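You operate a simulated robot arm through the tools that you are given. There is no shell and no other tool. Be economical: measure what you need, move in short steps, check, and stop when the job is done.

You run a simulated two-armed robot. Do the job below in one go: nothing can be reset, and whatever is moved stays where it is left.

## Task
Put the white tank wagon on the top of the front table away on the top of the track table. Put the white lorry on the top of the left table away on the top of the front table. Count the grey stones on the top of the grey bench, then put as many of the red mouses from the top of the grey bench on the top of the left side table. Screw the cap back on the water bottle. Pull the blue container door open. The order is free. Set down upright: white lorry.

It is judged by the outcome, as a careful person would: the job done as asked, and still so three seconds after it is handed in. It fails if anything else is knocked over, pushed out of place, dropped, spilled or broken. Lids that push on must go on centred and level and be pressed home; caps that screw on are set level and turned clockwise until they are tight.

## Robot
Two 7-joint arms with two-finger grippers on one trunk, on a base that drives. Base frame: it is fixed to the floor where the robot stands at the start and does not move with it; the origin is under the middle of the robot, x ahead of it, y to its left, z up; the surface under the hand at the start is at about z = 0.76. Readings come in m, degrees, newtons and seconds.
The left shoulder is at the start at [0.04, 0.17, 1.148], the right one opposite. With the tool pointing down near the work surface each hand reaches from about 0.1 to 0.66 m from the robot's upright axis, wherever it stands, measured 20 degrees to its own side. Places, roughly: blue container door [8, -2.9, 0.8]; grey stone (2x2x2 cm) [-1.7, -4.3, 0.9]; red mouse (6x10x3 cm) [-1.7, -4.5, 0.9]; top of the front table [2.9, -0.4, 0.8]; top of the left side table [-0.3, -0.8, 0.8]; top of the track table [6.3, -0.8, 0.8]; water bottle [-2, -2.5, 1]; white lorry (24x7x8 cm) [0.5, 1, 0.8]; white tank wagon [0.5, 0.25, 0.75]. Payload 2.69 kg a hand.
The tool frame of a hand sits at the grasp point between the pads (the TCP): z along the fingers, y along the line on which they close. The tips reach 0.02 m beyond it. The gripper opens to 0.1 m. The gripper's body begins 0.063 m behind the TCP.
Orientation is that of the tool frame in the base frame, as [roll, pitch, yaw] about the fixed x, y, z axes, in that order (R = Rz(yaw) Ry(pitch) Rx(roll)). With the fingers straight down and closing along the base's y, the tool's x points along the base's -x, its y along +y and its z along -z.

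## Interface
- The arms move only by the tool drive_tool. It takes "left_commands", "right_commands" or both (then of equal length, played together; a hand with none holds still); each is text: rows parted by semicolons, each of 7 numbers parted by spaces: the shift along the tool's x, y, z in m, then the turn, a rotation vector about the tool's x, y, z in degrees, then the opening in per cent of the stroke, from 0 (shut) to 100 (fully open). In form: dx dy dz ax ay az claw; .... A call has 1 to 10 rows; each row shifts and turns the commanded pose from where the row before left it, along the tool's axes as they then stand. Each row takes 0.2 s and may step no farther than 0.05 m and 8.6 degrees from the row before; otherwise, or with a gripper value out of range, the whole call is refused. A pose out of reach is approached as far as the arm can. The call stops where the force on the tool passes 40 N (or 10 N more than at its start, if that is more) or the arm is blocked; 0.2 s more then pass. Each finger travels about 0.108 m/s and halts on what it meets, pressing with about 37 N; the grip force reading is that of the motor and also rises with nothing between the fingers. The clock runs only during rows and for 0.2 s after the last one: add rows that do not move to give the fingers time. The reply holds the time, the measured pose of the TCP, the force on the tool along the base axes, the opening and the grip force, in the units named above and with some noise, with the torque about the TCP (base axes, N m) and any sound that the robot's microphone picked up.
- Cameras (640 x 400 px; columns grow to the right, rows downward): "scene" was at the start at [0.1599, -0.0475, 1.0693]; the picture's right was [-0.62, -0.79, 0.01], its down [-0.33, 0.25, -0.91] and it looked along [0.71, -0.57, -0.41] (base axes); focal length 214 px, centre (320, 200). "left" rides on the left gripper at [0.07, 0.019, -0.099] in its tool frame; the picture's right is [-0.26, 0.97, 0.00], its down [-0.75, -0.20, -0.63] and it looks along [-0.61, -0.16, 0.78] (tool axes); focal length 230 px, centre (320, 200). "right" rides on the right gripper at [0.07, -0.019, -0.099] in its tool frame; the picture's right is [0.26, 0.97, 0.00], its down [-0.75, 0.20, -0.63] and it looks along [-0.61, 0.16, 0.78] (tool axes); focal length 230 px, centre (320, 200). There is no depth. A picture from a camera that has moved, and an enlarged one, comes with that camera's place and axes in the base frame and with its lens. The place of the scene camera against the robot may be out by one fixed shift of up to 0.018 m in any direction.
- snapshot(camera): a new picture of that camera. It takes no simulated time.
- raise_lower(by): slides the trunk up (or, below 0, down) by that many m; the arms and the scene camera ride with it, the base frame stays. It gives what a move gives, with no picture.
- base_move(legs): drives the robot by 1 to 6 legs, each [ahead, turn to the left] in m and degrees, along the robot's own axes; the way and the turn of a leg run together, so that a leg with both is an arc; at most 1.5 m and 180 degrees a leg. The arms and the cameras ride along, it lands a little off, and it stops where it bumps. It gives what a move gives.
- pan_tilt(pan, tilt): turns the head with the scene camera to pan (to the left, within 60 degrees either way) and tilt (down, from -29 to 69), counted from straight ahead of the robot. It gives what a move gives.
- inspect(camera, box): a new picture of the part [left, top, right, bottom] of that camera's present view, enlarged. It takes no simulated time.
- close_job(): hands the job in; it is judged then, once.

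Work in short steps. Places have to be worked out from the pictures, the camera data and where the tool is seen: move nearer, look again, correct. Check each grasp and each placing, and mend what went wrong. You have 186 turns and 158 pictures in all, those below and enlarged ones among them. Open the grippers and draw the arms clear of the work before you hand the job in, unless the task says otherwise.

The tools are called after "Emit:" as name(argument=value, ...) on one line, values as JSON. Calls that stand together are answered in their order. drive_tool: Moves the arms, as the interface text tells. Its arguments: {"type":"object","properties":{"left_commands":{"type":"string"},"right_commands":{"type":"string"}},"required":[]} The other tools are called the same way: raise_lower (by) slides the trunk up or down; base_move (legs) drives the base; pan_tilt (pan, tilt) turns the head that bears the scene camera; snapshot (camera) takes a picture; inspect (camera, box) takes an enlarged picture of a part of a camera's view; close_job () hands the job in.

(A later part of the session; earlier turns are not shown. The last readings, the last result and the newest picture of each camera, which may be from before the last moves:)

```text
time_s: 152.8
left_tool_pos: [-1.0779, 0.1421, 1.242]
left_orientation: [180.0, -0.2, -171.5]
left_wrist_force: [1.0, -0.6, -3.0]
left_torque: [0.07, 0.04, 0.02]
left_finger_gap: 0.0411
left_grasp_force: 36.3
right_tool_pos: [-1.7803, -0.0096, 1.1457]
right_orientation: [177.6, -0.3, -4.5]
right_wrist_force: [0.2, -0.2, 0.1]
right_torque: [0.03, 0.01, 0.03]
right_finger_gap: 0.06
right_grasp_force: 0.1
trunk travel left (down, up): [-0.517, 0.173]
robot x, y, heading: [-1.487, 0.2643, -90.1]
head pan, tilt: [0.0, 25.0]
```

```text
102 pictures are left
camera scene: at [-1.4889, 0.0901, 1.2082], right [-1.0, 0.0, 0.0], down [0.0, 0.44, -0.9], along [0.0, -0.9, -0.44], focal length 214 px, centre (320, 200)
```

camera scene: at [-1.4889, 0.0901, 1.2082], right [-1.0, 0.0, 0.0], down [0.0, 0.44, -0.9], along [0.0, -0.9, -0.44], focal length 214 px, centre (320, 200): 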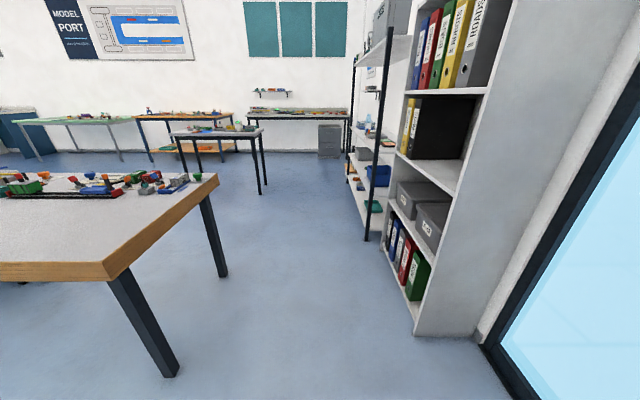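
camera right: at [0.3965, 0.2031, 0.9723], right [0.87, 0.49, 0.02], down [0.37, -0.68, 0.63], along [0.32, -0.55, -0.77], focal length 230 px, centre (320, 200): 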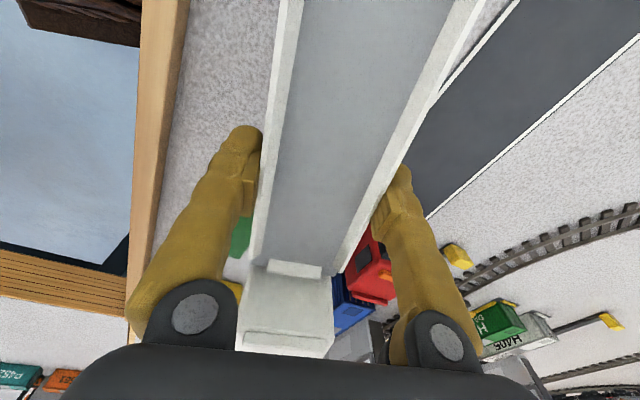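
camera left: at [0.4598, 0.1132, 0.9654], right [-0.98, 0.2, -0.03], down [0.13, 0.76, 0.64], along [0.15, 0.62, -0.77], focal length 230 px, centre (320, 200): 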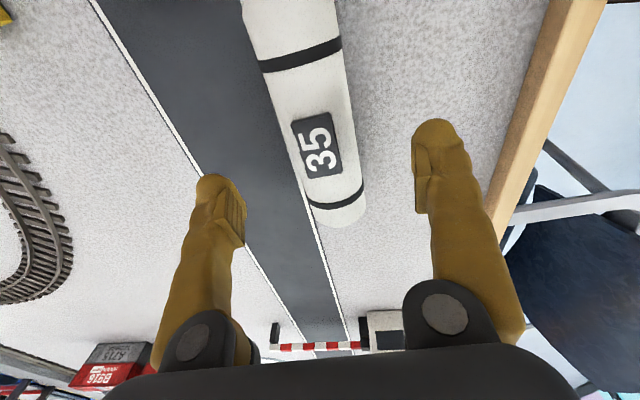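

Clear corridor. I drive 2.05 m south, then face east.

Emit:
base_move(legs=[[1.5, 0], [0.5, 0], [0, 90]])

Emit:
pan_tilt(pan=0, tilt=20)

Emit:
snapshot(camera="scene")

```text
time_s: 166.8
left_tool_pos: [-1.3566, -1.3398, 1.2432]
left_orientation: [-180.0, -0.2, -78.5]
left_wrist_force: [0.3, 0.4, -1.9]
left_torque: [-0.01, -0.01, -0.01]
left_finger_gap: 0.0407
left_grasp_force: 36.8
right_tool_pos: [-1.1667, -2.0329, 1.149]
right_orientation: [177.3, -0.4, 88.6]
right_wrist_force: [0.0, 0.1, -0.1]
right_torque: [0.0, 0.0, 0.02]
right_finger_gap: 0.0601
right_grasp_force: 0.0
trunk travel left (down, up): [-0.517, 0.173]
robot x, y, heading: [-1.4565, -1.7546, 2.6]
head pan, tilt: [0.0, 25.0]
```

```text
time_s: 167.5
left_tool_pos: [-1.376, -1.3407, 1.2432]
left_orientation: [-179.1, -0.5, -78.5]
left_wrist_force: [-0.8, 0.9, -2.6]
left_torque: [-0.04, -0.01, 0.04]
left_finger_gap: 0.0409
left_grasp_force: 36.9
right_tool_pos: [-1.1645, -2.0377, 1.1492]
right_orientation: [176.6, 0.5, 89.1]
right_wrist_force: [-0.6, 0.6, -0.4]
right_torque: [0.0, 0.0, -0.01]
right_finger_gap: 0.06
right_grasp_force: 0.0
trunk travel left (down, up): [-0.517, 0.173]
robot x, y, heading: [-1.4511, -1.758, 2.8]
head pan, tilt: [0.0, 20.0]
```

```text
101 pictures are left
camera scene: at [-1.2718, -1.7386, 1.2164], right [0.05, -1.0, 0.0], down [-0.36, -0.02, -0.93], along [0.93, 0.05, -0.36], focal length 214 px, centre (320, 200)
```

scene: 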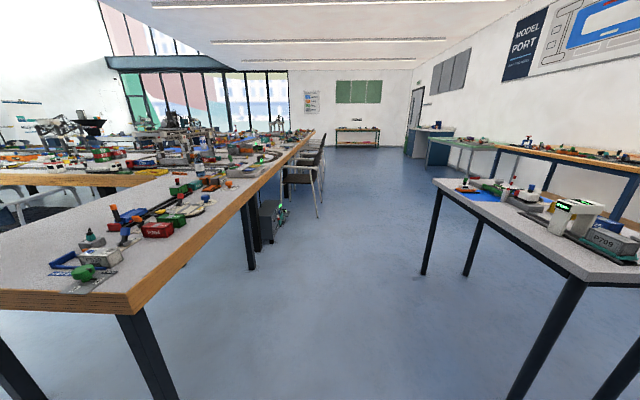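

Corridor between y −1.6 (chairs) and −2.5 (right table). I drive along y≈−2.05.

Emit:
base_move(legs=[[0, -14], [1.5, 0], [0, 11], [1.5, 0]])

Emit:
snapshot(camera="scene")

```text
time_s: 183.4
left_tool_pos: [1.5849, -1.5784, 1.2433]
left_orientation: [-179.2, -0.4, -81.1]
left_wrist_force: [-0.9, -0.2, -2.2]
left_torque: [-0.02, 0.04, 0.02]
left_finger_gap: 0.0408
left_grasp_force: 37.4
right_tool_pos: [1.7663, -2.2824, 1.1503]
right_orientation: [176.5, 0.5, 86.5]
right_wrist_force: [1.2, 0.1, -0.6]
right_torque: [-0.01, 0.0, 0.03]
right_finger_gap: 0.06
right_grasp_force: 0.0
trunk travel left (down, up): [-0.517, 0.173]
robot x, y, heading: [1.4896, -1.9882, 0.2]
head pan, tilt: [0.0, 20.0]
```

```text
100 pictures are left
camera scene: at [1.6714, -1.9806, 1.2165], right [0.0, -1.0, 0.0], down [-0.36, 0.0, -0.93], along [0.93, 0.0, -0.36], focal length 214 px, centre (320, 200)
```

scene: 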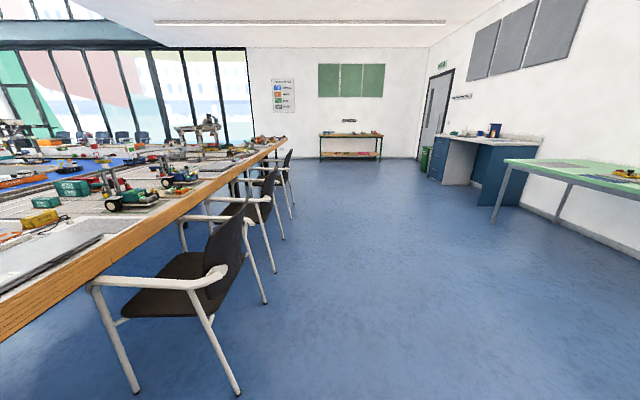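

I continue east to x≈4.4 and look left at the table's end portion.

Emit:
base_move(legs=[[1.5, 0], [1.3, 0]])

Emit:
pan_tilt(pan=20, tilt=20)

Emit:
snapshot(camera="scene")

```text
time_s: 196.9
left_tool_pos: [4.3589, -1.6281, 1.2446]
left_orientation: [-177.2, -1.3, -82.5]
left_wrist_force: [0.2, -0.4, -2.0]
left_torque: [0.0, 0.02, 0.0]
left_finger_gap: 0.0408
left_grasp_force: 37.1
right_tool_pos: [4.5354, -2.34, 1.1507]
right_orientation: [175.6, 1.3, 85.7]
right_wrist_force: [0.5, -0.5, 0.2]
right_torque: [0.0, 0.03, 0.01]
right_finger_gap: 0.0599
right_grasp_force: 0.0
trunk travel left (down, up): [-0.517, 0.173]
robot x, y, heading: [4.2663, -2.0367, -1.3]
head pan, tilt: [0.0, 20.0]
```

```text
time_s: 197.7
left_tool_pos: [4.3451, -1.6304, 1.2483]
left_orientation: [-174.4, -2.8, -82.5]
left_wrist_force: [-0.5, -0.8, -2.7]
left_torque: [0.0, -0.03, -0.02]
left_finger_gap: 0.0405
left_grasp_force: 37.1
right_tool_pos: [4.5372, -2.3471, 1.1517]
right_orientation: [174.8, 2.4, 86.3]
right_wrist_force: [-0.5, 0.0, 0.1]
right_torque: [0.01, -0.02, 0.03]
right_finger_gap: 0.0601
right_grasp_force: 0.1
trunk travel left (down, up): [-0.517, 0.173]
robot x, y, heading: [4.2645, -2.0325, -1.1]
head pan, tilt: [20.0, 20.0]
```

```text
99 pictures are left
camera scene: at [4.4412, -1.9968, 1.2168], right [0.32, -0.95, -0.01], down [-0.34, -0.11, -0.93], along [0.88, 0.3, -0.36], focal length 214 px, centre (320, 200)
```

scene: 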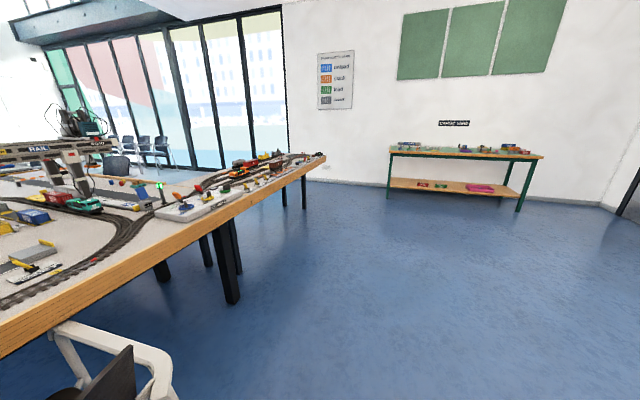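

The track table spans x≈5.3–7.1 with its south edge at y≈−1.15. I drive to x≈6.1 and face it.

Emit:
base_move(legs=[[0, 3], [1.5, 0], [0.3, 0], [0, 88]])

Emit:
pan_tilt(pan=0, tilt=30)

Emit:
snapshot(camera="scene")

```text
time_s: 198.6
left_tool_pos: [4.2977, -1.6242, 1.2541]
left_orientation: [-170.8, -4.2, -80.1]
left_wrist_force: [0.2, -0.3, -2.1]
left_torque: [0.0, -0.05, -0.02]
left_finger_gap: 0.0408
left_grasp_force: 37.2
right_tool_pos: [4.546, -2.3456, 1.1585]
right_orientation: [174.8, 3.6, 90.0]
right_wrist_force: [-1.0, -0.7, 0.5]
right_torque: [0.0, -0.02, 0.0]
right_finger_gap: 0.0603
right_grasp_force: 0.0
trunk travel left (down, up): [-0.517, 0.173]
robot x, y, heading: [4.264, -2.0367, 1.2]
head pan, tilt: [20.0, 20.0]
stopped in leg 1: the robot was blocked; the commanded pose is now the measured one
```

```text
time_s: 199.4
left_tool_pos: [4.2996, -1.6242, 1.2534]
left_orientation: [-171.0, -4.2, -80.2]
left_wrist_force: [0.8, 0.4, -2.3]
left_torque: [-0.03, 0.02, 0.0]
left_finger_gap: 0.0406
left_grasp_force: 37.0
right_tool_pos: [4.5486, -2.3436, 1.1578]
right_orientation: [174.9, 3.7, 90.2]
right_wrist_force: [0.3, -1.0, -0.3]
right_torque: [0.0, -0.01, 0.0]
right_finger_gap: 0.0599
right_grasp_force: 0.1
trunk travel left (down, up): [-0.517, 0.173]
robot x, y, heading: [4.2654, -2.034, 1.2]
head pan, tilt: [0.0, 30.0]
```

```text
98 pictures are left
camera scene: at [4.4444, -2.0207, 1.2005], right [0.02, -1.0, 0.0], down [-0.51, -0.01, -0.86], along [0.86, 0.02, -0.51], focal length 214 px, centre (320, 200)
```

scene: 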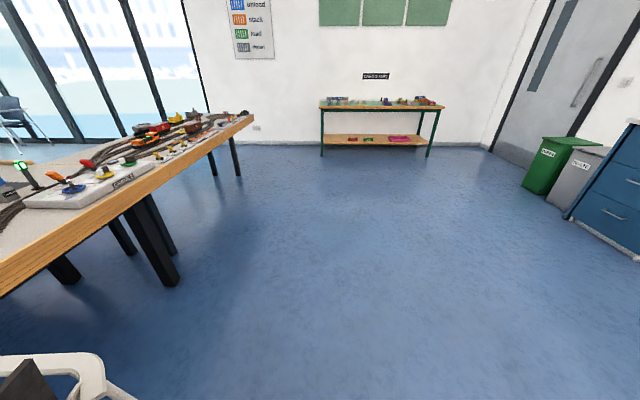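

That stop seems spurious (open floor). I retry the drive.

Emit:
base_move(legs=[[1.5, 0], [0.35, 0], [0, 89]])

Emit:
snapshot(camera="scene")

```text
time_s: 212.6
left_tool_pos: [5.6797, -1.9626, 1.2523]
left_orientation: [-173.2, -3.4, 10.7]
left_wrist_force: [-0.6, 0.2, -2.0]
left_torque: [-0.01, 0.01, 0.01]
left_finger_gap: 0.0406
left_grasp_force: 37.2
right_tool_pos: [6.3955, -1.7022, 1.1631]
right_orientation: [175.9, 2.6, -179.6]
right_wrist_force: [-0.2, -0.8, 0.8]
right_torque: [-0.02, -0.03, -0.04]
right_finger_gap: 0.0599
right_grasp_force: 0.1
trunk travel left (down, up): [-0.517, 0.173]
robot x, y, heading: [6.0943, -1.9813, 91.8]
head pan, tilt: [0.0, 30.0]
```

```text
97 pictures are left
camera scene: at [6.0876, -1.7937, 1.2006], right [1.0, 0.04, 0.0], down [0.02, -0.51, -0.86], along [-0.03, 0.86, -0.51], focal length 214 px, centre (320, 200)
```

scene: 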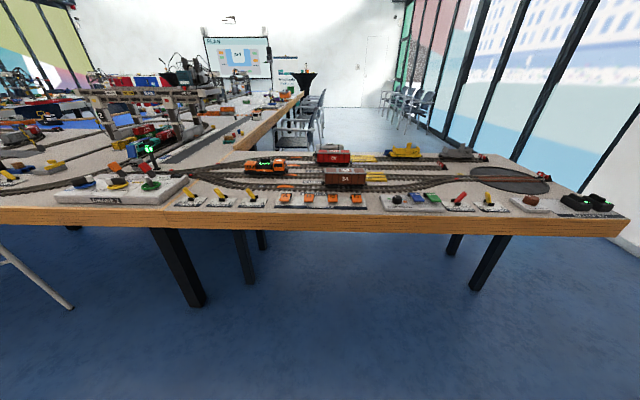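

I move up to the table and look down at it to find a free spot.

Emit:
base_move(legs=[[0.48, 0]])

Emit:
pan_tilt(pan=0, tilt=42)

Emit:
snapshot(camera="scene")

```text
time_s: 215.4
left_tool_pos: [5.6636, -1.4837, 1.2559]
left_orientation: [-169.9, -3.6, 7.8]
left_wrist_force: [0.4, -0.6, -2.1]
left_torque: [-0.01, -0.01, -0.02]
left_finger_gap: 0.0405
left_grasp_force: 37.0
right_tool_pos: [6.3858, -1.223, 1.1634]
right_orientation: [175.8, 3.8, -178.7]
right_wrist_force: [-0.9, -0.2, 0.2]
right_torque: [-0.01, 0.03, 0.03]
right_finger_gap: 0.0602
right_grasp_force: 0.1
trunk travel left (down, up): [-0.517, 0.173]
robot x, y, heading: [6.08, -1.5056, 92.1]
head pan, tilt: [0.0, 30.0]
```

```text
time_s: 216.2
left_tool_pos: [5.6641, -1.4841, 1.262]
left_orientation: [-165.8, -3.5, 4.8]
left_wrist_force: [0.0, -0.2, -2.4]
left_torque: [0.01, -0.04, -0.01]
left_finger_gap: 0.0408
left_grasp_force: 36.9
right_tool_pos: [6.3926, -1.2241, 1.1659]
right_orientation: [175.2, 5.1, -177.8]
right_wrist_force: [0.7, -0.5, -0.1]
right_torque: [0.02, -0.02, 0.01]
right_finger_gap: 0.0598
right_grasp_force: 0.0
trunk travel left (down, up): [-0.517, 0.173]
robot x, y, heading: [6.0764, -1.5046, 91.8]
head pan, tilt: [0.0, 42.0]
```

```text
96 pictures are left
camera scene: at [6.0718, -1.3226, 1.1825], right [1.0, 0.03, 0.0], down [0.02, -0.68, -0.73], along [-0.02, 0.73, -0.68], focal length 214 px, centre (320, 200)
```

scene: 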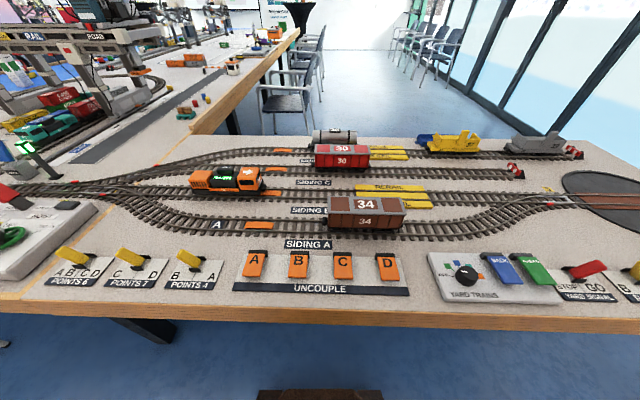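

Free strip around [6.47,−0.985] between the "siding A" track and the yard board. I shift the base to x≈6.6 so the left hand can reach it.

Emit:
drive_tool(left_commands="0 0 0 -7.1 -1.8 0 20; 0 0 0 -7.1 -1.8 0 20; 0 0 0 0 0 0 20; 0 0 0 0 0 0 20", right_commands="0 0 0 4.8 5 0 60; 0 0 0 0 0 0 60; 0 0 0 0 0 0 60; 0 0 0 0 0 0 60")

Emit:
base_move(legs=[[-0.4, 0], [0, -90], [0.52, 0], [0, 88], [0.36, 0]])

Emit:
snapshot(camera="scene")

```text
time_s: 217.2
left_tool_pos: [5.6643, -1.4909, 1.2601]
left_orientation: [177.0, -0.4, 8.0]
left_wrist_force: [-0.4, 0.8, -2.7]
left_torque: [0.02, 0.0, -0.01]
left_finger_gap: 0.0409
left_grasp_force: 37.7
left hand out of reach, approached as far as the arm can: row 1
right_tool_pos: [6.3843, -1.2408, 1.1677]
right_orientation: [179.5, -1.3, -178.7]
right_wrist_force: [-0.8, -0.1, -0.1]
right_torque: [0.01, 0.03, 0.04]
right_finger_gap: 0.0602
right_grasp_force: 0.1
trunk travel left (down, up): [-0.517, 0.173]
robot x, y, heading: [6.0813, -1.5057, 92.0]
head pan, tilt: [0.0, 42.0]
```

```text
time_s: 231.8
left_tool_pos: [6.2076, -1.5085, 1.2612]
left_orientation: [177.7, -0.4, 5.1]
left_wrist_force: [-0.3, 0.5, -2.3]
left_torque: [-0.06, -0.01, -0.01]
left_finger_gap: 0.0406
left_grasp_force: 37.1
right_tool_pos: [6.943, -1.2916, 1.1724]
right_orientation: [178.6, -1.2, 178.4]
right_wrist_force: [-0.2, 1.5, -0.7]
right_torque: [-0.09, 0.04, 0.0]
right_finger_gap: 0.0599
right_grasp_force: 0.0
trunk travel left (down, up): [-0.517, 0.173]
robot x, y, heading: [6.6213, -1.5178, 88.4]
head pan, tilt: [0.0, 42.0]
```

```text
95 pictures are left
camera scene: at [6.6231, -1.376, 1.1874], right [1.0, -0.02, 0.0], down [-0.01, -0.66, -0.75], along [0.02, 0.75, -0.66], focal length 214 px, centre (320, 200)
```

scene: 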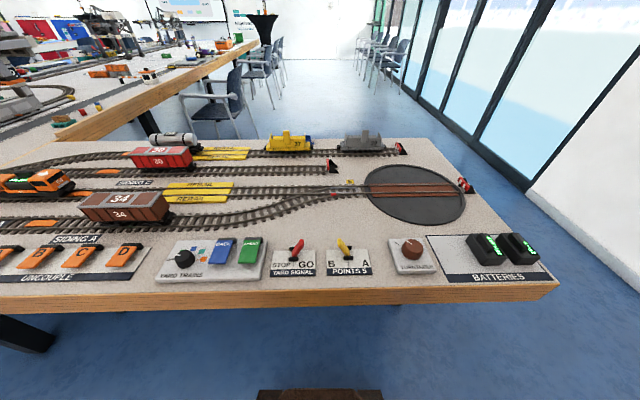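

A good free area is around [6.62,−1.005]. I angle the base 15° right so it lies to the left-front.

Emit:
base_move(legs=[[-0.2, 0], [0, -16], [0.2, 0]])

Emit:
snapshot(camera="scene")

```text
time_s: 235.6
left_tool_pos: [6.288, -1.3835, 1.2601]
left_orientation: [176.9, -0.5, -10.4]
left_wrist_force: [0.0, -0.9, -2.4]
left_torque: [0.0, -0.03, 0.0]
left_finger_gap: 0.0406
left_grasp_force: 36.6
right_tool_pos: [7.0518, -1.377, 1.1679]
right_orientation: [179.2, -1.3, 162.9]
right_wrist_force: [0.1, -1.0, 0.3]
right_torque: [0.0, 0.0, -0.03]
right_finger_gap: 0.0602
right_grasp_force: 0.0
trunk travel left (down, up): [-0.517, 0.173]
robot x, y, heading: [6.6751, -1.5256, 73.4]
head pan, tilt: [0.0, 42.0]
```

```text
94 pictures are left
camera scene: at [6.724, -1.3536, 1.183], right [0.96, -0.29, 0.0], down [-0.19, -0.65, -0.73], along [0.21, 0.7, -0.68], focal length 214 px, centre (320, 200)
```

scene: 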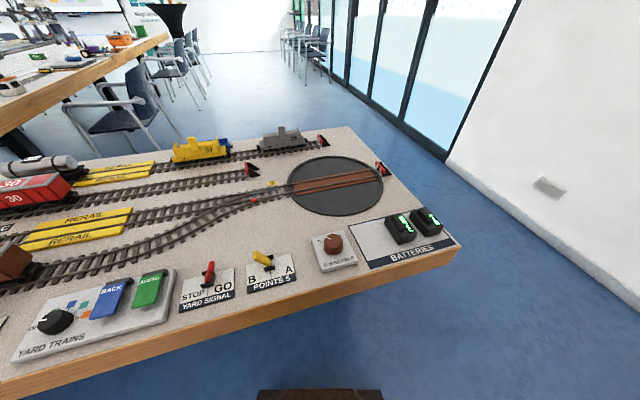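

I move the left hand over the free spot [6.60,−0.995].

Emit:
drive_tool(left_commands="0.023 -0.043 0 3.1 -0.5 0 20; 0.0235 -0.043 0 0 0 0 20; 0.0235 -0.043 0 0 0 0 20; 0.0235 -0.043 0 0 0 0 20; 0.0235 -0.043 0 0 0 0 20; 0.0235 -0.043 0 0 0 0 20; 0.0235 -0.043 0 0 0 0 20; 0.0235 -0.043 0 0 0 0 20; 0.0235 -0.043 0 0 0 0 20; 0.0235 -0.043 0 0 0 0 20")

Emit:
raise_lower(by=-0.2)

Emit:
snapshot(camera="scene")

```text
time_s: 237.8
left_tool_pos: [6.5822, -1.013, 1.258]
left_orientation: [-179.2, 0.2, -10.4]
left_wrist_force: [0.0, 0.3, -3.3]
left_torque: [-0.02, -0.03, 0.01]
left_finger_gap: 0.0408
left_grasp_force: 36.7
left hand out of reach, approached as far as the arm can: row 1, 3, 4
right_tool_pos: [7.0599, -1.3789, 1.1674]
right_orientation: [179.5, -0.2, 163.5]
right_wrist_force: [0.9, 0.6, -0.1]
right_torque: [0.01, 0.02, 0.0]
right_finger_gap: 0.0601
right_grasp_force: 0.0
trunk travel left (down, up): [-0.517, 0.173]
robot x, y, heading: [6.6785, -1.5266, 73.5]
head pan, tilt: [0.0, 42.0]
```

```text
time_s: 240.0
left_tool_pos: [6.5802, -1.0126, 1.0583]
left_orientation: [-179.2, 0.0, -10.4]
left_wrist_force: [-0.2, -0.6, -2.7]
left_torque: [0.02, -0.03, 0.0]
left_finger_gap: 0.0407
left_grasp_force: 36.8
right_tool_pos: [7.0554, -1.3832, 0.9686]
right_orientation: [179.3, -0.6, 163.3]
right_wrist_force: [-0.3, 0.1, -1.1]
right_torque: [0.02, 0.02, 0.03]
right_finger_gap: 0.0599
right_grasp_force: 0.0
trunk travel left (down, up): [-0.317, 0.373]
robot x, y, heading: [6.6762, -1.5244, 73.0]
head pan, tilt: [0.0, 42.0]
```

```text
93 pictures are left
camera scene: at [6.7247, -1.3524, 0.9825], right [0.96, -0.29, 0.0], down [-0.2, -0.65, -0.73], along [0.21, 0.7, -0.68], focal length 214 px, centre (320, 200)
```

scene: 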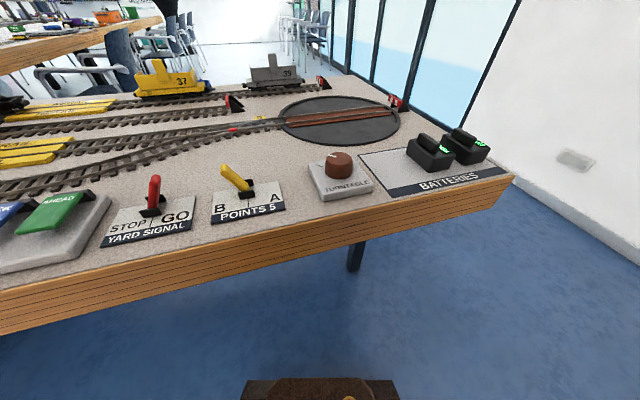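

Fine shift plus yaw to align with the table edge, then descend to z≈0.88 and check.

Emit:
drive_tool(left_commands="0.011 -0.012 0 -0.8 0 -4 20; 0.01 -0.012 0 0 0 -5 20; 0 0 0.04 0 0 0 20; 0 0 0.04 0 0 0 20; 0 0 0.04 0 0 0 20; 0 0 0.04 0 0 0 20; 0 0 0.02 0 0 0 20; 0 0 0 0 0 0 20")

Emit:
pan_tilt(pan=25, tilt=30)

Emit:
snapshot(camera="scene")

Emit:
snapshot(camera="left")

```text
time_s: 241.8
left_tool_pos: [6.6058, -0.9947, 0.878]
left_orientation: [179.9, -0.1, -1.5]
left_wrist_force: [0.5, -0.2, -3.0]
left_torque: [-0.02, 0.01, 0.02]
left_finger_gap: 0.0407
left_grasp_force: 36.9
right_tool_pos: [7.0553, -1.3829, 0.969]
right_orientation: [179.3, -0.5, 163.4]
right_wrist_force: [-0.2, 0.0, -0.8]
right_torque: [0.0, -0.01, 0.02]
right_finger_gap: 0.06
right_grasp_force: 0.2
trunk travel left (down, up): [-0.317, 0.373]
robot x, y, heading: [6.6755, -1.5266, 73.3]
head pan, tilt: [0.0, 42.0]
```

```text
time_s: 242.7
left_tool_pos: [6.6061, -0.995, 0.8805]
left_orientation: [179.9, -0.2, -1.4]
left_wrist_force: [0.6, -0.4, -2.1]
left_torque: [-0.02, -0.04, 0.02]
left_finger_gap: 0.0406
left_grasp_force: 37.3
right_tool_pos: [7.0561, -1.3832, 0.9685]
right_orientation: [179.4, -0.5, 163.4]
right_wrist_force: [0.5, 0.5, 0.1]
right_torque: [-0.02, 0.04, -0.02]
right_finger_gap: 0.06
right_grasp_force: 0.1
trunk travel left (down, up): [-0.317, 0.373]
robot x, y, heading: [6.6734, -1.5275, 73.2]
head pan, tilt: [25.0, 30.0]
```

```text
92 pictures are left
camera scene: at [6.6878, -1.3426, 1.0006], right [0.99, 0.14, -0.01], down [0.07, -0.51, -0.86], along [-0.13, 0.85, -0.51], focal length 214 px, centre (320, 200)
```

scene: 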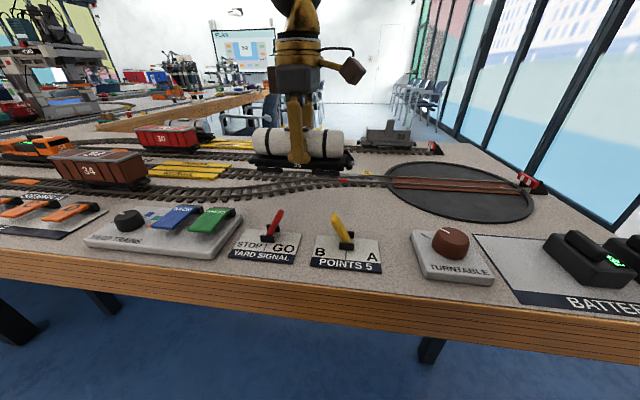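

```text
91 pictures are left
camera left: at [6.6755, -1.0146, 0.9788], right [-0.28, -0.96, 0.0], down [-0.75, 0.22, 0.63], along [-0.6, 0.18, -0.78], focal length 230 px, centre (320, 200)
```

left: 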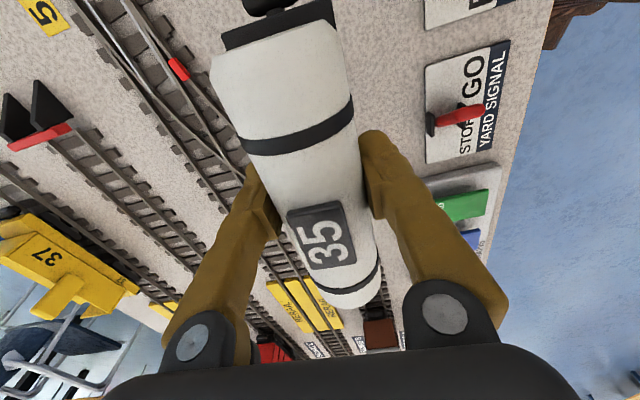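

Clearance looks fine; shift 1 cm from the track and descend carefully.

Emit:
drive_tool(left_commands="0 0.01 0.02 0 0 0 20; 0 0 0.02 0 0 0 20; 0 0 0.02 0 0 0 20; 0 0 0.006 0 0 0 20; 0 0 0.004 0 0 0 20; 0 0 0 0 0 0 20")

Emit:
inspect(camera="scene", box=[180, 110, 420, 260])

```text
time_s: 244.1
left_tool_pos: [6.6052, -1.002, 0.8082]
left_orientation: [180.0, -0.2, -1.4]
left_wrist_force: [0.7, -1.5, 0.3]
left_torque: [-0.03, 0.17, 0.07]
left_finger_gap: 0.0406
left_grasp_force: 36.7
right_tool_pos: [7.0543, -1.3827, 0.9687]
right_orientation: [179.3, -0.5, 163.5]
right_wrist_force: [0.1, 0.0, 1.0]
right_torque: [-0.04, 0.01, 0.01]
right_finger_gap: 0.0603
right_grasp_force: 0.0
trunk travel left (down, up): [-0.317, 0.373]
robot x, y, heading: [6.6777, -1.5268, 73.3]
head pan, tilt: [25.0, 30.0]
```

```text
2.67 times, centred on (300, 185) of scene
camera zoom: at [6.6877, -1.3428, 1.0007], right [0.99, 0.14, -0.01], down [0.07, -0.51, -0.86], along [-0.13, 0.85, -0.51], focal length 572 px, centre (373, 240)
```

zoom: 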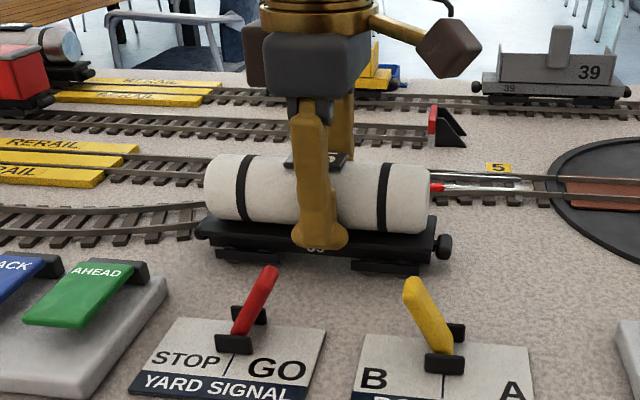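

Contact just begins. Press 2 mm more and open the gripper, then rise.

Emit:
drive_tool(left_commands="0 0 0.003 0 0 0 20; 0 0 0 0 0 0 45; 0 0 0 0 0 0 65; 0 0 0 0 0 0 65; 0 0 -0.02 0 0 0 65; 0 0 -0.04 0 0 0 65; 0 0 -0.05 0 0 0 65; 0 0 -0.05 0 0 0 65; 0 0 0 0 0 0 65")

Emit:
snapshot(camera="scene")

```text
time_s: 246.1
left_tool_pos: [6.6074, -1.007, 0.966]
left_orientation: [179.8, -0.1, -1.5]
left_wrist_force: [0.4, 0.4, 0.6]
left_torque: [0.02, 0.0, -0.01]
left_finger_gap: 0.0649
left_grasp_force: 0.0
right_tool_pos: [7.0548, -1.3828, 0.9672]
right_orientation: [179.3, -0.5, 163.3]
right_wrist_force: [0.5, 0.0, -0.6]
right_torque: [0.0, 0.01, -0.02]
right_finger_gap: 0.0602
right_grasp_force: 0.0
trunk travel left (down, up): [-0.317, 0.373]
robot x, y, heading: [6.6787, -1.5265, 73.1]
head pan, tilt: [25.0, 30.0]
```

```text
89 pictures are left
camera scene: at [6.6877, -1.3426, 1.0006], right [0.99, 0.14, -0.01], down [0.07, -0.51, -0.86], along [-0.13, 0.85, -0.51], focal length 214 px, centre (320, 200)
```

scene: 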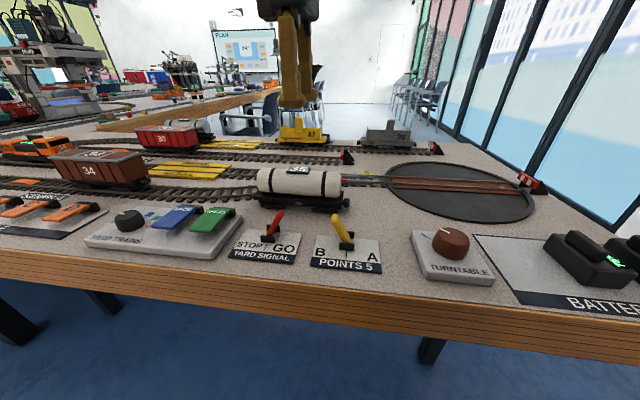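

Wagon is in place. I raise the trunk, back off and head to the container bench at x≈8, y≈−2.9.

Emit:
raise_lower(by=0.2)

Emit:
base_move(legs=[[-0.6, 0], [0, -131], [0.94, 0], [0, 58]])

Emit:
pan_tilt(pan=0, tilt=25)

Emit:
snapshot(camera="scene")

```text
time_s: 248.2
left_tool_pos: [6.6074, -1.007, 1.1664]
left_orientation: [179.9, -0.1, -1.5]
left_wrist_force: [0.2, 0.1, -1.0]
left_torque: [-0.02, -0.03, 0.0]
left_finger_gap: 0.0647
left_grasp_force: 0.1
right_tool_pos: [7.0588, -1.38, 1.168]
right_orientation: [179.3, -0.2, 163.5]
right_wrist_force: [-0.1, 0.4, 0.0]
right_torque: [0.0, 0.02, 0.0]
right_finger_gap: 0.0599
right_grasp_force: 0.0
trunk travel left (down, up): [-0.517, 0.173]
robot x, y, heading: [6.6787, -1.5238, 73.2]
head pan, tilt: [25.0, 30.0]
```

```text
time_s: 258.1
left_tool_pos: [6.9589, -2.4079, 1.1784]
left_orientation: [-178.5, -0.7, -131.8]
left_wrist_force: [0.3, -0.3, -0.2]
left_torque: [0.04, 0.05, 0.04]
left_finger_gap: 0.0649
left_grasp_force: 0.0
right_tool_pos: [6.3829, -2.5245, 1.1745]
right_orientation: [179.7, 0.2, 34.0]
right_wrist_force: [1.0, -0.4, -0.5]
right_torque: [0.07, 0.06, 0.02]
right_finger_gap: 0.06
right_grasp_force: 0.0
trunk travel left (down, up): [-0.517, 0.173]
robot x, y, heading: [6.5421, -2.148, -59.4]
head pan, tilt: [25.0, 30.0]
stopped in leg 3: the robot was blocked; the commanded pose is now the measured one
```

```text
time_s: 259.0
left_tool_pos: [6.9567, -2.4055, 1.1806]
left_orientation: [-178.4, -0.7, -131.8]
left_wrist_force: [0.2, 0.0, -0.1]
left_torque: [0.02, 0.02, 0.04]
left_finger_gap: 0.065
left_grasp_force: 0.0
right_tool_pos: [6.3812, -2.5227, 1.1748]
right_orientation: [179.6, 0.2, 34.0]
right_wrist_force: [-0.5, -0.4, 0.5]
right_torque: [0.01, -0.01, 0.01]
right_finger_gap: 0.06
right_grasp_force: 0.2
trunk travel left (down, up): [-0.517, 0.173]
robot x, y, heading: [6.5402, -2.1467, -59.5]
head pan, tilt: [0.0, 25.0]
```

```text
88 pictures are left
camera scene: at [6.6346, -2.2939, 1.2084], right [-0.86, -0.51, 0.0], down [-0.22, 0.38, -0.9], along [0.46, -0.77, -0.44], focal length 214 px, centre (320, 200)
```

scene: 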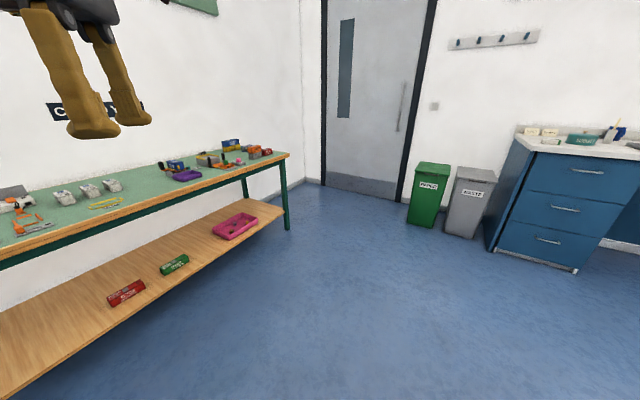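

Bench front edge is x≈7.75. The stop seems spurious; I continue toward [7.0,−2.9].

Emit:
base_move(legs=[[0.86, 0], [0, 59]])

Emit:
snapshot(camera="scene")

```text
time_s: 266.1
left_tool_pos: [7.4046, -2.6279, 1.1798]
left_orientation: [-178.4, -0.7, -71.3]
left_wrist_force: [-0.3, -0.3, 0.0]
left_torque: [-0.02, 0.02, 0.05]
left_finger_gap: 0.0651
left_grasp_force: 0.1
right_tool_pos: [7.2223, -3.1821, 1.1798]
right_orientation: [-179.9, -1.4, 93.7]
right_wrist_force: [0.2, -1.2, -0.2]
right_torque: [0.01, 0.01, 0.0]
right_finger_gap: 0.0599
right_grasp_force: 0.1
trunk travel left (down, up): [-0.517, 0.173]
robot x, y, heading: [6.9745, -2.868, 1.1]
head pan, tilt: [0.0, 25.0]
```

```text
87 pictures are left
camera scene: at [7.1567, -2.8522, 1.2085], right [0.02, -1.0, 0.0], down [-0.44, -0.01, -0.9], along [0.9, 0.02, -0.44], focal length 214 px, centre (320, 200)
```

scene: 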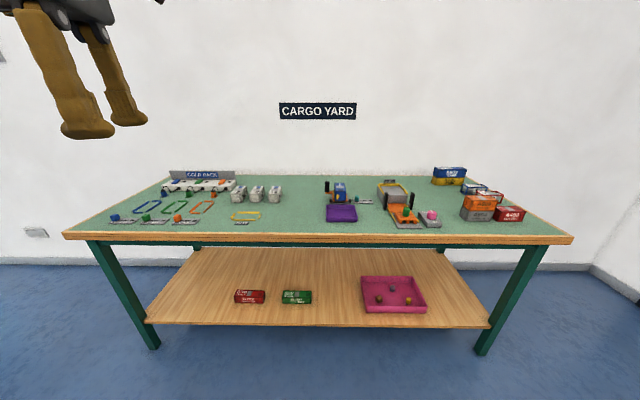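

Emit:
inspect(camera="scene", box=[300, 160, 460, 240])

```text
4.00 times, centred on (380, 200) of scene
camera zoom: at [7.1567, -2.8522, 1.2085], right [0.02, -1.0, 0.0], down [-0.44, -0.01, -0.9], along [0.9, 0.02, -0.44], focal length 858 px, centre (80, 200)
```

zoom: 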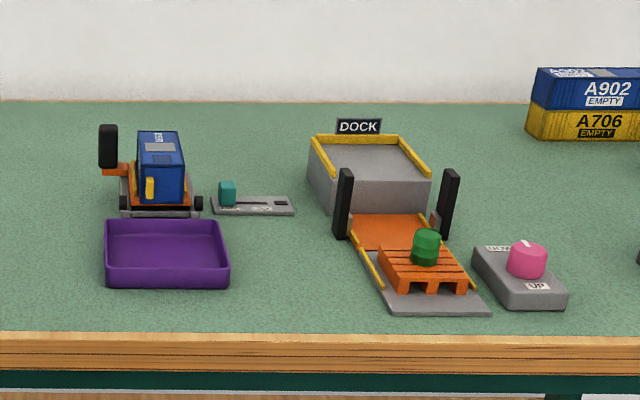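

The blue container with a yellow handle stands at about [8.07,−2.92]. I move closer to the bench.

Emit:
base_move(legs=[[0.42, 0]])

Emit:
pan_tilt(pan=0, tilt=40)

Emit:
snapshot(camera="scene")

Emit:
inspect(camera="scene", box=[280, 120, 440, 220])

```text
time_s: 268.7
left_tool_pos: [7.8097, -2.6133, 1.1869]
left_orientation: [-177.5, -1.1, -70.8]
left_wrist_force: [0.4, -0.8, -0.3]
left_torque: [0.02, 0.02, -0.01]
left_finger_gap: 0.065
left_grasp_force: 0.1
right_tool_pos: [7.6479, -3.1796, 1.1827]
right_orientation: [-179.9, 0.2, 95.5]
right_wrist_force: [0.7, 0.6, -0.3]
right_torque: [-0.02, 0.02, 0.01]
right_finger_gap: 0.0601
right_grasp_force: 0.0
trunk travel left (down, up): [-0.517, 0.173]
robot x, y, heading: [7.4063, -2.8539, 1.8]
head pan, tilt: [0.0, 25.0]
```

```text
time_s: 269.5
left_tool_pos: [7.7915, -2.6147, 1.1934]
left_orientation: [-176.5, -1.3, -70.7]
left_wrist_force: [-0.5, 0.1, 0.9]
left_torque: [0.01, -0.04, 0.01]
left_finger_gap: 0.0651
left_grasp_force: 0.0
right_tool_pos: [7.6446, -3.1898, 1.1863]
right_orientation: [-179.9, 1.9, 96.7]
right_wrist_force: [0.1, 0.0, -0.1]
right_torque: [-0.01, -0.03, 0.02]
right_finger_gap: 0.0601
right_grasp_force: 0.1
trunk travel left (down, up): [-0.517, 0.173]
robot x, y, heading: [7.4019, -2.8574, 1.5]
head pan, tilt: [0.0, 40.0]
```

```text
85 pictures are left
camera scene: at [7.575, -2.8409, 1.1855], right [0.03, -1.0, 0.0], down [-0.65, -0.02, -0.76], along [0.76, 0.02, -0.65], focal length 214 px, centre (320, 200)
```

scene: 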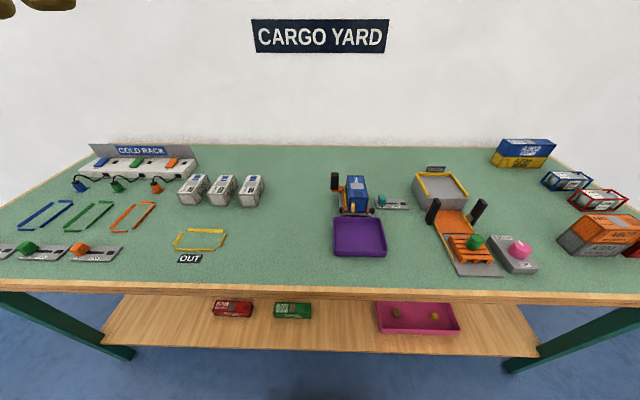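

```text
4.00 times, centred on (360, 170) of scene
camera zoom: at [7.575, -2.8409, 1.1855], right [0.03, -1.0, 0.0], down [-0.65, -0.02, -0.76], along [0.76, 0.02, -0.65], focal length 858 px, centre (160, 320)
```

zoom: 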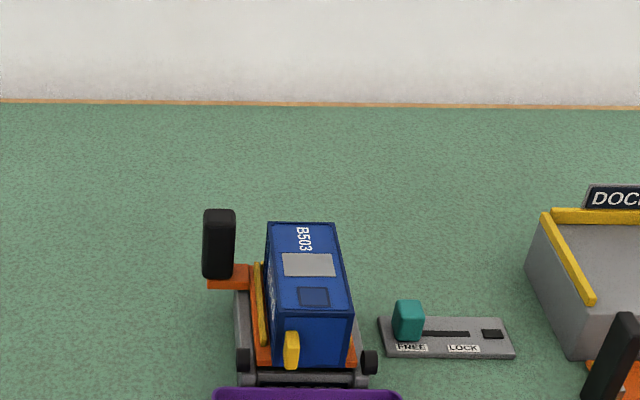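

I see the handle at the front-left of the container; the door presumably hinges at its right. I turn the right hand forward-facing, and lower the trunk a bit.

Emit:
drive_tool(right_commands="0 0 0 0 0 -8.3 60; 0 0 0 0 0 -8.3 60; 0 0 0 0 0 -8.3 60; 0 0 0 0 0 -8.3 60; 0 0 0 0 0 -8.3 60; 0 0 0 0 0 -8.3 60; 0 0 0 0 0 -8.3 60; 0 0 0 0 0 -8.3 60; 0 0 0 0 0 -8.3 60; 0 0 0 0 0 -8.3 60", left_commands="-0.04 0 0 0 0 0 60; -0.04 0 0 0 0 0 60; -0.04 0.03 0 0 0 0 60; 0 0.04 0 0 0 0 60; 0 0.04 0 0 0 0 60; 0 0 0 0 0 0 60; 0 0 0 0 0 0 60; 0 0 0 0 0 0 60; 0 0 0 0 0 0 60; 0 0 0 0 0 0 60")

Emit:
raise_lower(by=-0.15)

Emit:
snapshot(camera="right")

```text
time_s: 271.7
left_tool_pos: [7.65, -2.5362, 1.1854]
left_orientation: [-176.3, -1.3, -70.5]
left_wrist_force: [-0.4, -0.6, -0.7]
left_torque: [0.01, 0.02, 0.02]
left_finger_gap: 0.06
left_grasp_force: 0.0
right_tool_pos: [7.6449, -3.1856, 1.1908]
right_orientation: [-179.5, 0.5, 178.7]
right_wrist_force: [0.4, 0.6, -0.1]
right_torque: [-0.01, 0.01, -0.01]
right_finger_gap: 0.0599
right_grasp_force: 0.2
right hand out of reach, approached as far as the arm can: row 1
trunk travel left (down, up): [-0.517, 0.173]
robot x, y, heading: [7.4004, -2.8554, 1.5]
head pan, tilt: [0.0, 40.0]
```

```text
time_s: 273.4
left_tool_pos: [7.65, -2.5378, 1.0349]
left_orientation: [-176.6, -1.2, -70.8]
left_wrist_force: [-0.4, -0.6, -0.4]
left_torque: [-0.04, 0.01, -0.01]
left_finger_gap: 0.0602
left_grasp_force: 0.0
right_tool_pos: [7.6421, -3.1858, 1.0406]
right_orientation: [-179.8, 0.6, 178.5]
right_wrist_force: [-1.0, 0.0, -0.2]
right_torque: [0.01, -0.01, 0.01]
right_finger_gap: 0.06
right_grasp_force: 0.1
trunk travel left (down, up): [-0.367, 0.323]
robot x, y, heading: [7.4054, -2.8562, 1.8]
head pan, tilt: [0.0, 40.0]
```

```text
83 pictures are left
camera right: at [7.5716, -3.2023, 1.1389], right [-0.23, 0.97, -0.01], down [0.75, 0.18, 0.64], along [0.62, 0.14, -0.77], focal length 230 px, centre (320, 200)
```

right: 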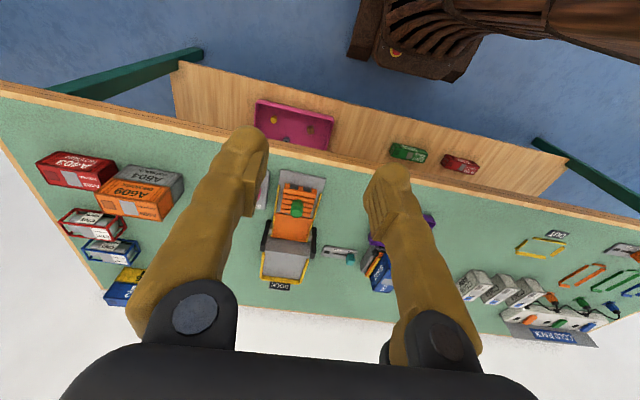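

I move the right hand toward the container and tilt it forward.

Emit:
drive_tool(right_commands="-0.02 0.041 0 0 0 0 40; -0.02 0.041 0 0 0 0 40; -0.02 0.041 0 0 0 0 40; -0.02 0.041 0 0 0 0 40; -0.02 0.041 0 0 0 0 40; -0.02 0.041 0 0 0 0 40; -0.02 0.041 0 0 0 0 40; 0 0 0 0 -8 0 40; 0 0 0 0 -8 0 40; 0 0 0 0 -8 0 40")

Emit:
drive_tool(right_commands="0 0 0.02 0 -8 0 40; 0 0 0.02 0 -8 0 40; 0 0 0 0 0 0 40")

Emit:
snapshot(camera="right")

Emit:
snapshot(camera="scene")

```text
time_s: 275.6
left_tool_pos: [7.6498, -2.5379, 1.035]
left_orientation: [-176.5, -1.2, -70.8]
left_wrist_force: [-0.5, -0.5, 0.7]
left_torque: [0.01, 0.01, -0.01]
left_finger_gap: 0.06
left_grasp_force: 0.1
right_tool_pos: [7.7956, -2.9116, 1.025]
right_orientation: [-179.8, 23.7, 178.6]
right_wrist_force: [-0.2, -0.1, -0.1]
right_torque: [0.01, 0.01, 0.04]
right_finger_gap: 0.0399
right_grasp_force: 0.1
right hand out of reach, approached as far as the arm can: row 1, 2
trunk travel left (down, up): [-0.367, 0.323]
robot x, y, heading: [7.4019, -2.853, 1.6]
head pan, tilt: [0.0, 40.0]
```

```text
time_s: 276.4
left_tool_pos: [7.6504, -2.5368, 1.0344]
left_orientation: [-176.5, -1.2, -70.8]
left_wrist_force: [0.1, 0.7, 0.5]
left_torque: [-0.04, 0.0, -0.04]
left_finger_gap: 0.06
left_grasp_force: 0.0
right_tool_pos: [7.7961, -2.9275, 1.009]
right_orientation: [-175.2, 29.8, 179.0]
right_wrist_force: [0.9, 0.1, 0.2]
right_torque: [-0.01, 0.03, 0.0]
right_finger_gap: 0.04
right_grasp_force: 0.0
right hand out of reach, approached as far as the arm can: row 1, 2
trunk travel left (down, up): [-0.367, 0.323]
robot x, y, heading: [7.3996, -2.8571, 1.6]
head pan, tilt: [0.0, 40.0]
```

```text
82 pictures are left
camera right: at [7.6871, -2.9366, 1.0613], right [-0.17, 0.97, -0.2], down [0.35, 0.25, 0.9], along [0.92, 0.08, -0.38], focal length 230 px, centre (320, 200)
```

right: 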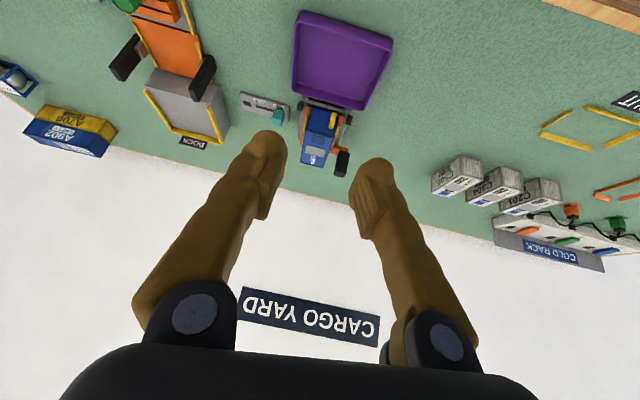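

```text
81 pictures are left
camera scene: at [7.5729, -2.8407, 1.0353], right [0.03, -1.0, 0.0], down [-0.66, -0.02, -0.76], along [0.75, 0.02, -0.66], focal length 214 px, centre (320, 200)
```

scene: 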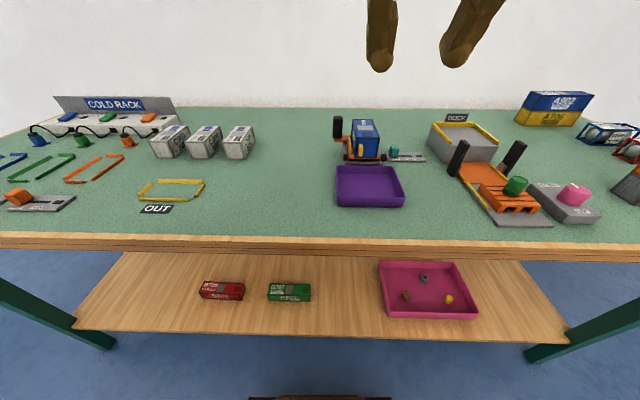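

I zoom in with both cameras to triangulate the handle.

Emit:
inspect(camera="right", box=[270, 70, 370, 190])

Emit:
inspect(camera="scene", box=[310, 100, 430, 190])

```text
3.33 times, centred on (320, 130) of right
camera zoom: at [7.6871, -2.9366, 1.0613], right [-0.17, 0.97, -0.2], down [0.35, 0.25, 0.9], along [0.92, 0.08, -0.38], focal length 767 px, centre (320, 433)
```

zoom: 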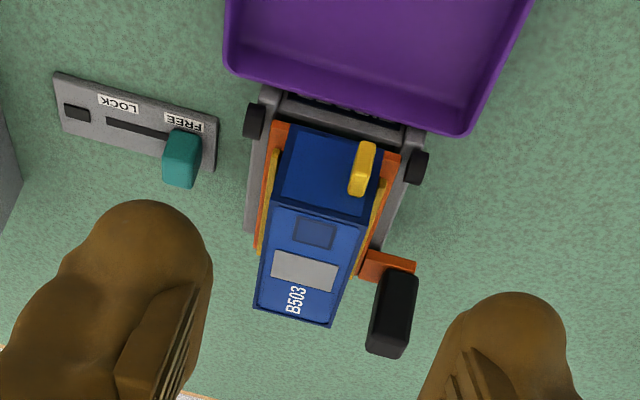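

```text
4.44 times, centred on (370, 145) of scene
camera zoom: at [7.5729, -2.8407, 1.0353], right [0.03, -1.0, 0.0], down [-0.66, -0.02, -0.76], along [0.75, 0.02, -0.66], focal length 953 px, centre (98, 444)
```

zoom: 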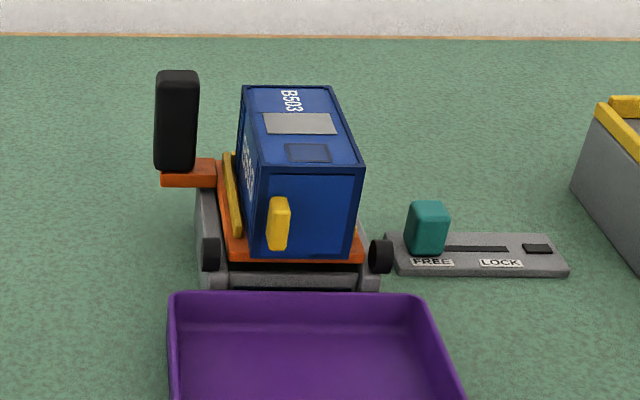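

Handle is near [7.93,−2.92,0.845] with the door facing the robot. I lower the trunk and correct roll/tilt for a stand-off in front of it.

Emit:
raise_lower(by=-0.08)

Emit:
drive_tool(right_commands="0 0.005 0 -4.8 0 0 35; 0 0 0 0 -5 0 35; 0 0 0 0 -5 0 35; 0 0 0 0 -5 0 35; 0 0 0 0 0 0 35")

Emit:
snapshot(camera="right")

```text
time_s: 277.6
left_tool_pos: [7.649, -2.5383, 0.9542]
left_orientation: [-176.4, -1.2, -70.8]
left_wrist_force: [-0.1, 0.7, -0.2]
left_torque: [0.03, -0.02, 0.0]
left_finger_gap: 0.0603
left_grasp_force: 0.0
right_tool_pos: [7.7975, -2.9279, 0.9289]
right_orientation: [-175.3, 29.8, 178.9]
right_wrist_force: [1.0, -0.3, 0.0]
right_torque: [-0.01, -0.02, 0.01]
right_finger_gap: 0.0402
right_grasp_force: 0.1
trunk travel left (down, up): [-0.287, 0.403]
robot x, y, heading: [7.4027, -2.8531, 1.4]
head pan, tilt: [0.0, 40.0]
```

```text
time_s: 278.8
left_tool_pos: [7.6496, -2.537, 0.9551]
left_orientation: [-176.5, -1.1, -70.8]
left_wrist_force: [-0.4, 0.3, 0.1]
left_torque: [0.01, 0.0, -0.02]
left_finger_gap: 0.0601
left_grasp_force: 0.1
right_tool_pos: [7.7936, -2.9334, 0.9279]
right_orientation: [-177.6, 39.6, 179.3]
right_wrist_force: [-0.6, -0.8, 0.3]
right_torque: [0.02, 0.0, 0.02]
right_finger_gap: 0.0351
right_grasp_force: 0.0
right hand out of reach, approached as far as the arm can: row 3
trunk travel left (down, up): [-0.287, 0.403]
robot x, y, heading: [7.4017, -2.8559, 1.7]
head pan, tilt: [0.0, 40.0]
```

```text
78 pictures are left
camera right: at [7.6768, -2.9462, 0.96], right [-0.16, 0.97, -0.2], down [0.18, 0.22, 0.96], along [0.97, 0.12, -0.21], focal length 230 px, centre (320, 200)
```

right: 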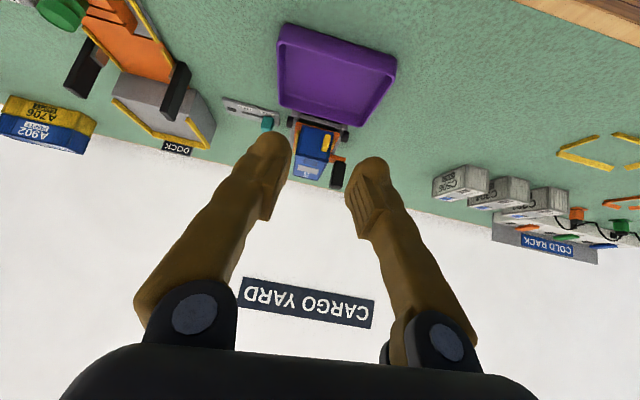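

Handle now triangulates to ≈[7.945,−2.920,0.83]. I advance to a closer stand-off at [7.90,−2.92,0.87].

Emit:
drive_tool(right_commands="-0.011 0.003 0.028 -2.4 0 0 35; -0.011 0.003 0.028 0 0 0 35; -0.011 0.003 0.028 0 0 0 35; -0.011 0.004 0.028 0 0 0 35; 0 0 0 0 0 0 35")

Emit:
snapshot(camera="right")

Emit:
inspect(camera="scene", box=[280, 60, 440, 160])

```text
time_s: 280.0
left_tool_pos: [7.6492, -2.5372, 0.9539]
left_orientation: [-176.5, -1.2, -70.8]
left_wrist_force: [-0.8, -0.3, -0.5]
left_torque: [0.0, -0.01, -0.04]
left_finger_gap: 0.0601
left_grasp_force: 0.1
right_tool_pos: [7.9003, -2.9238, 0.8681]
right_orientation: [-179.9, 39.7, 179.2]
right_wrist_force: [0.3, -0.7, 0.3]
right_torque: [0.01, 0.02, 0.01]
right_finger_gap: 0.0351
right_grasp_force: 0.0
trunk travel left (down, up): [-0.287, 0.403]
robot x, y, heading: [7.3994, -2.8587, 1.5]
head pan, tilt: [0.0, 40.0]
```

```text
77 pictures are left
camera right: at [7.7838, -2.9412, 0.8989], right [-0.19, 0.97, -0.17], down [0.18, 0.2, 0.96], along [0.97, 0.15, -0.21], focal length 230 px, centre (320, 200)
```

right: 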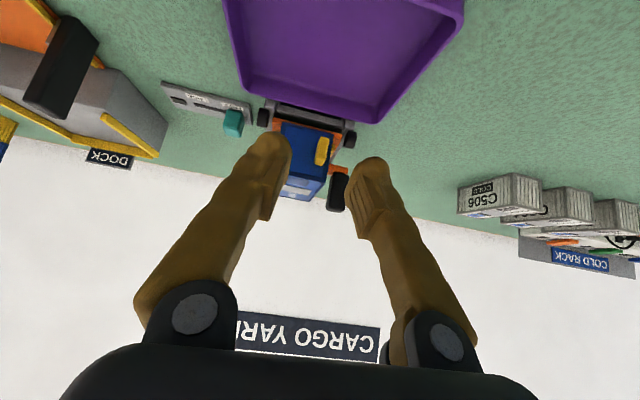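

```text
4.00 times, centred on (360, 110) of scene
camera zoom: at [7.5717, -2.841, 0.9553], right [0.03, -1.0, 0.0], down [-0.66, -0.02, -0.76], along [0.75, 0.02, -0.66], focal length 858 px, centre (160, 560)
```

zoom: 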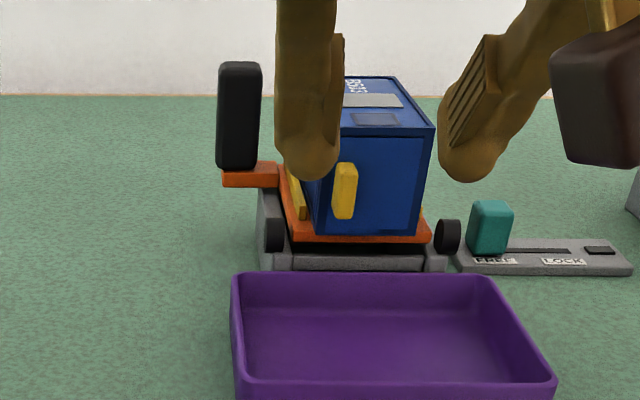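

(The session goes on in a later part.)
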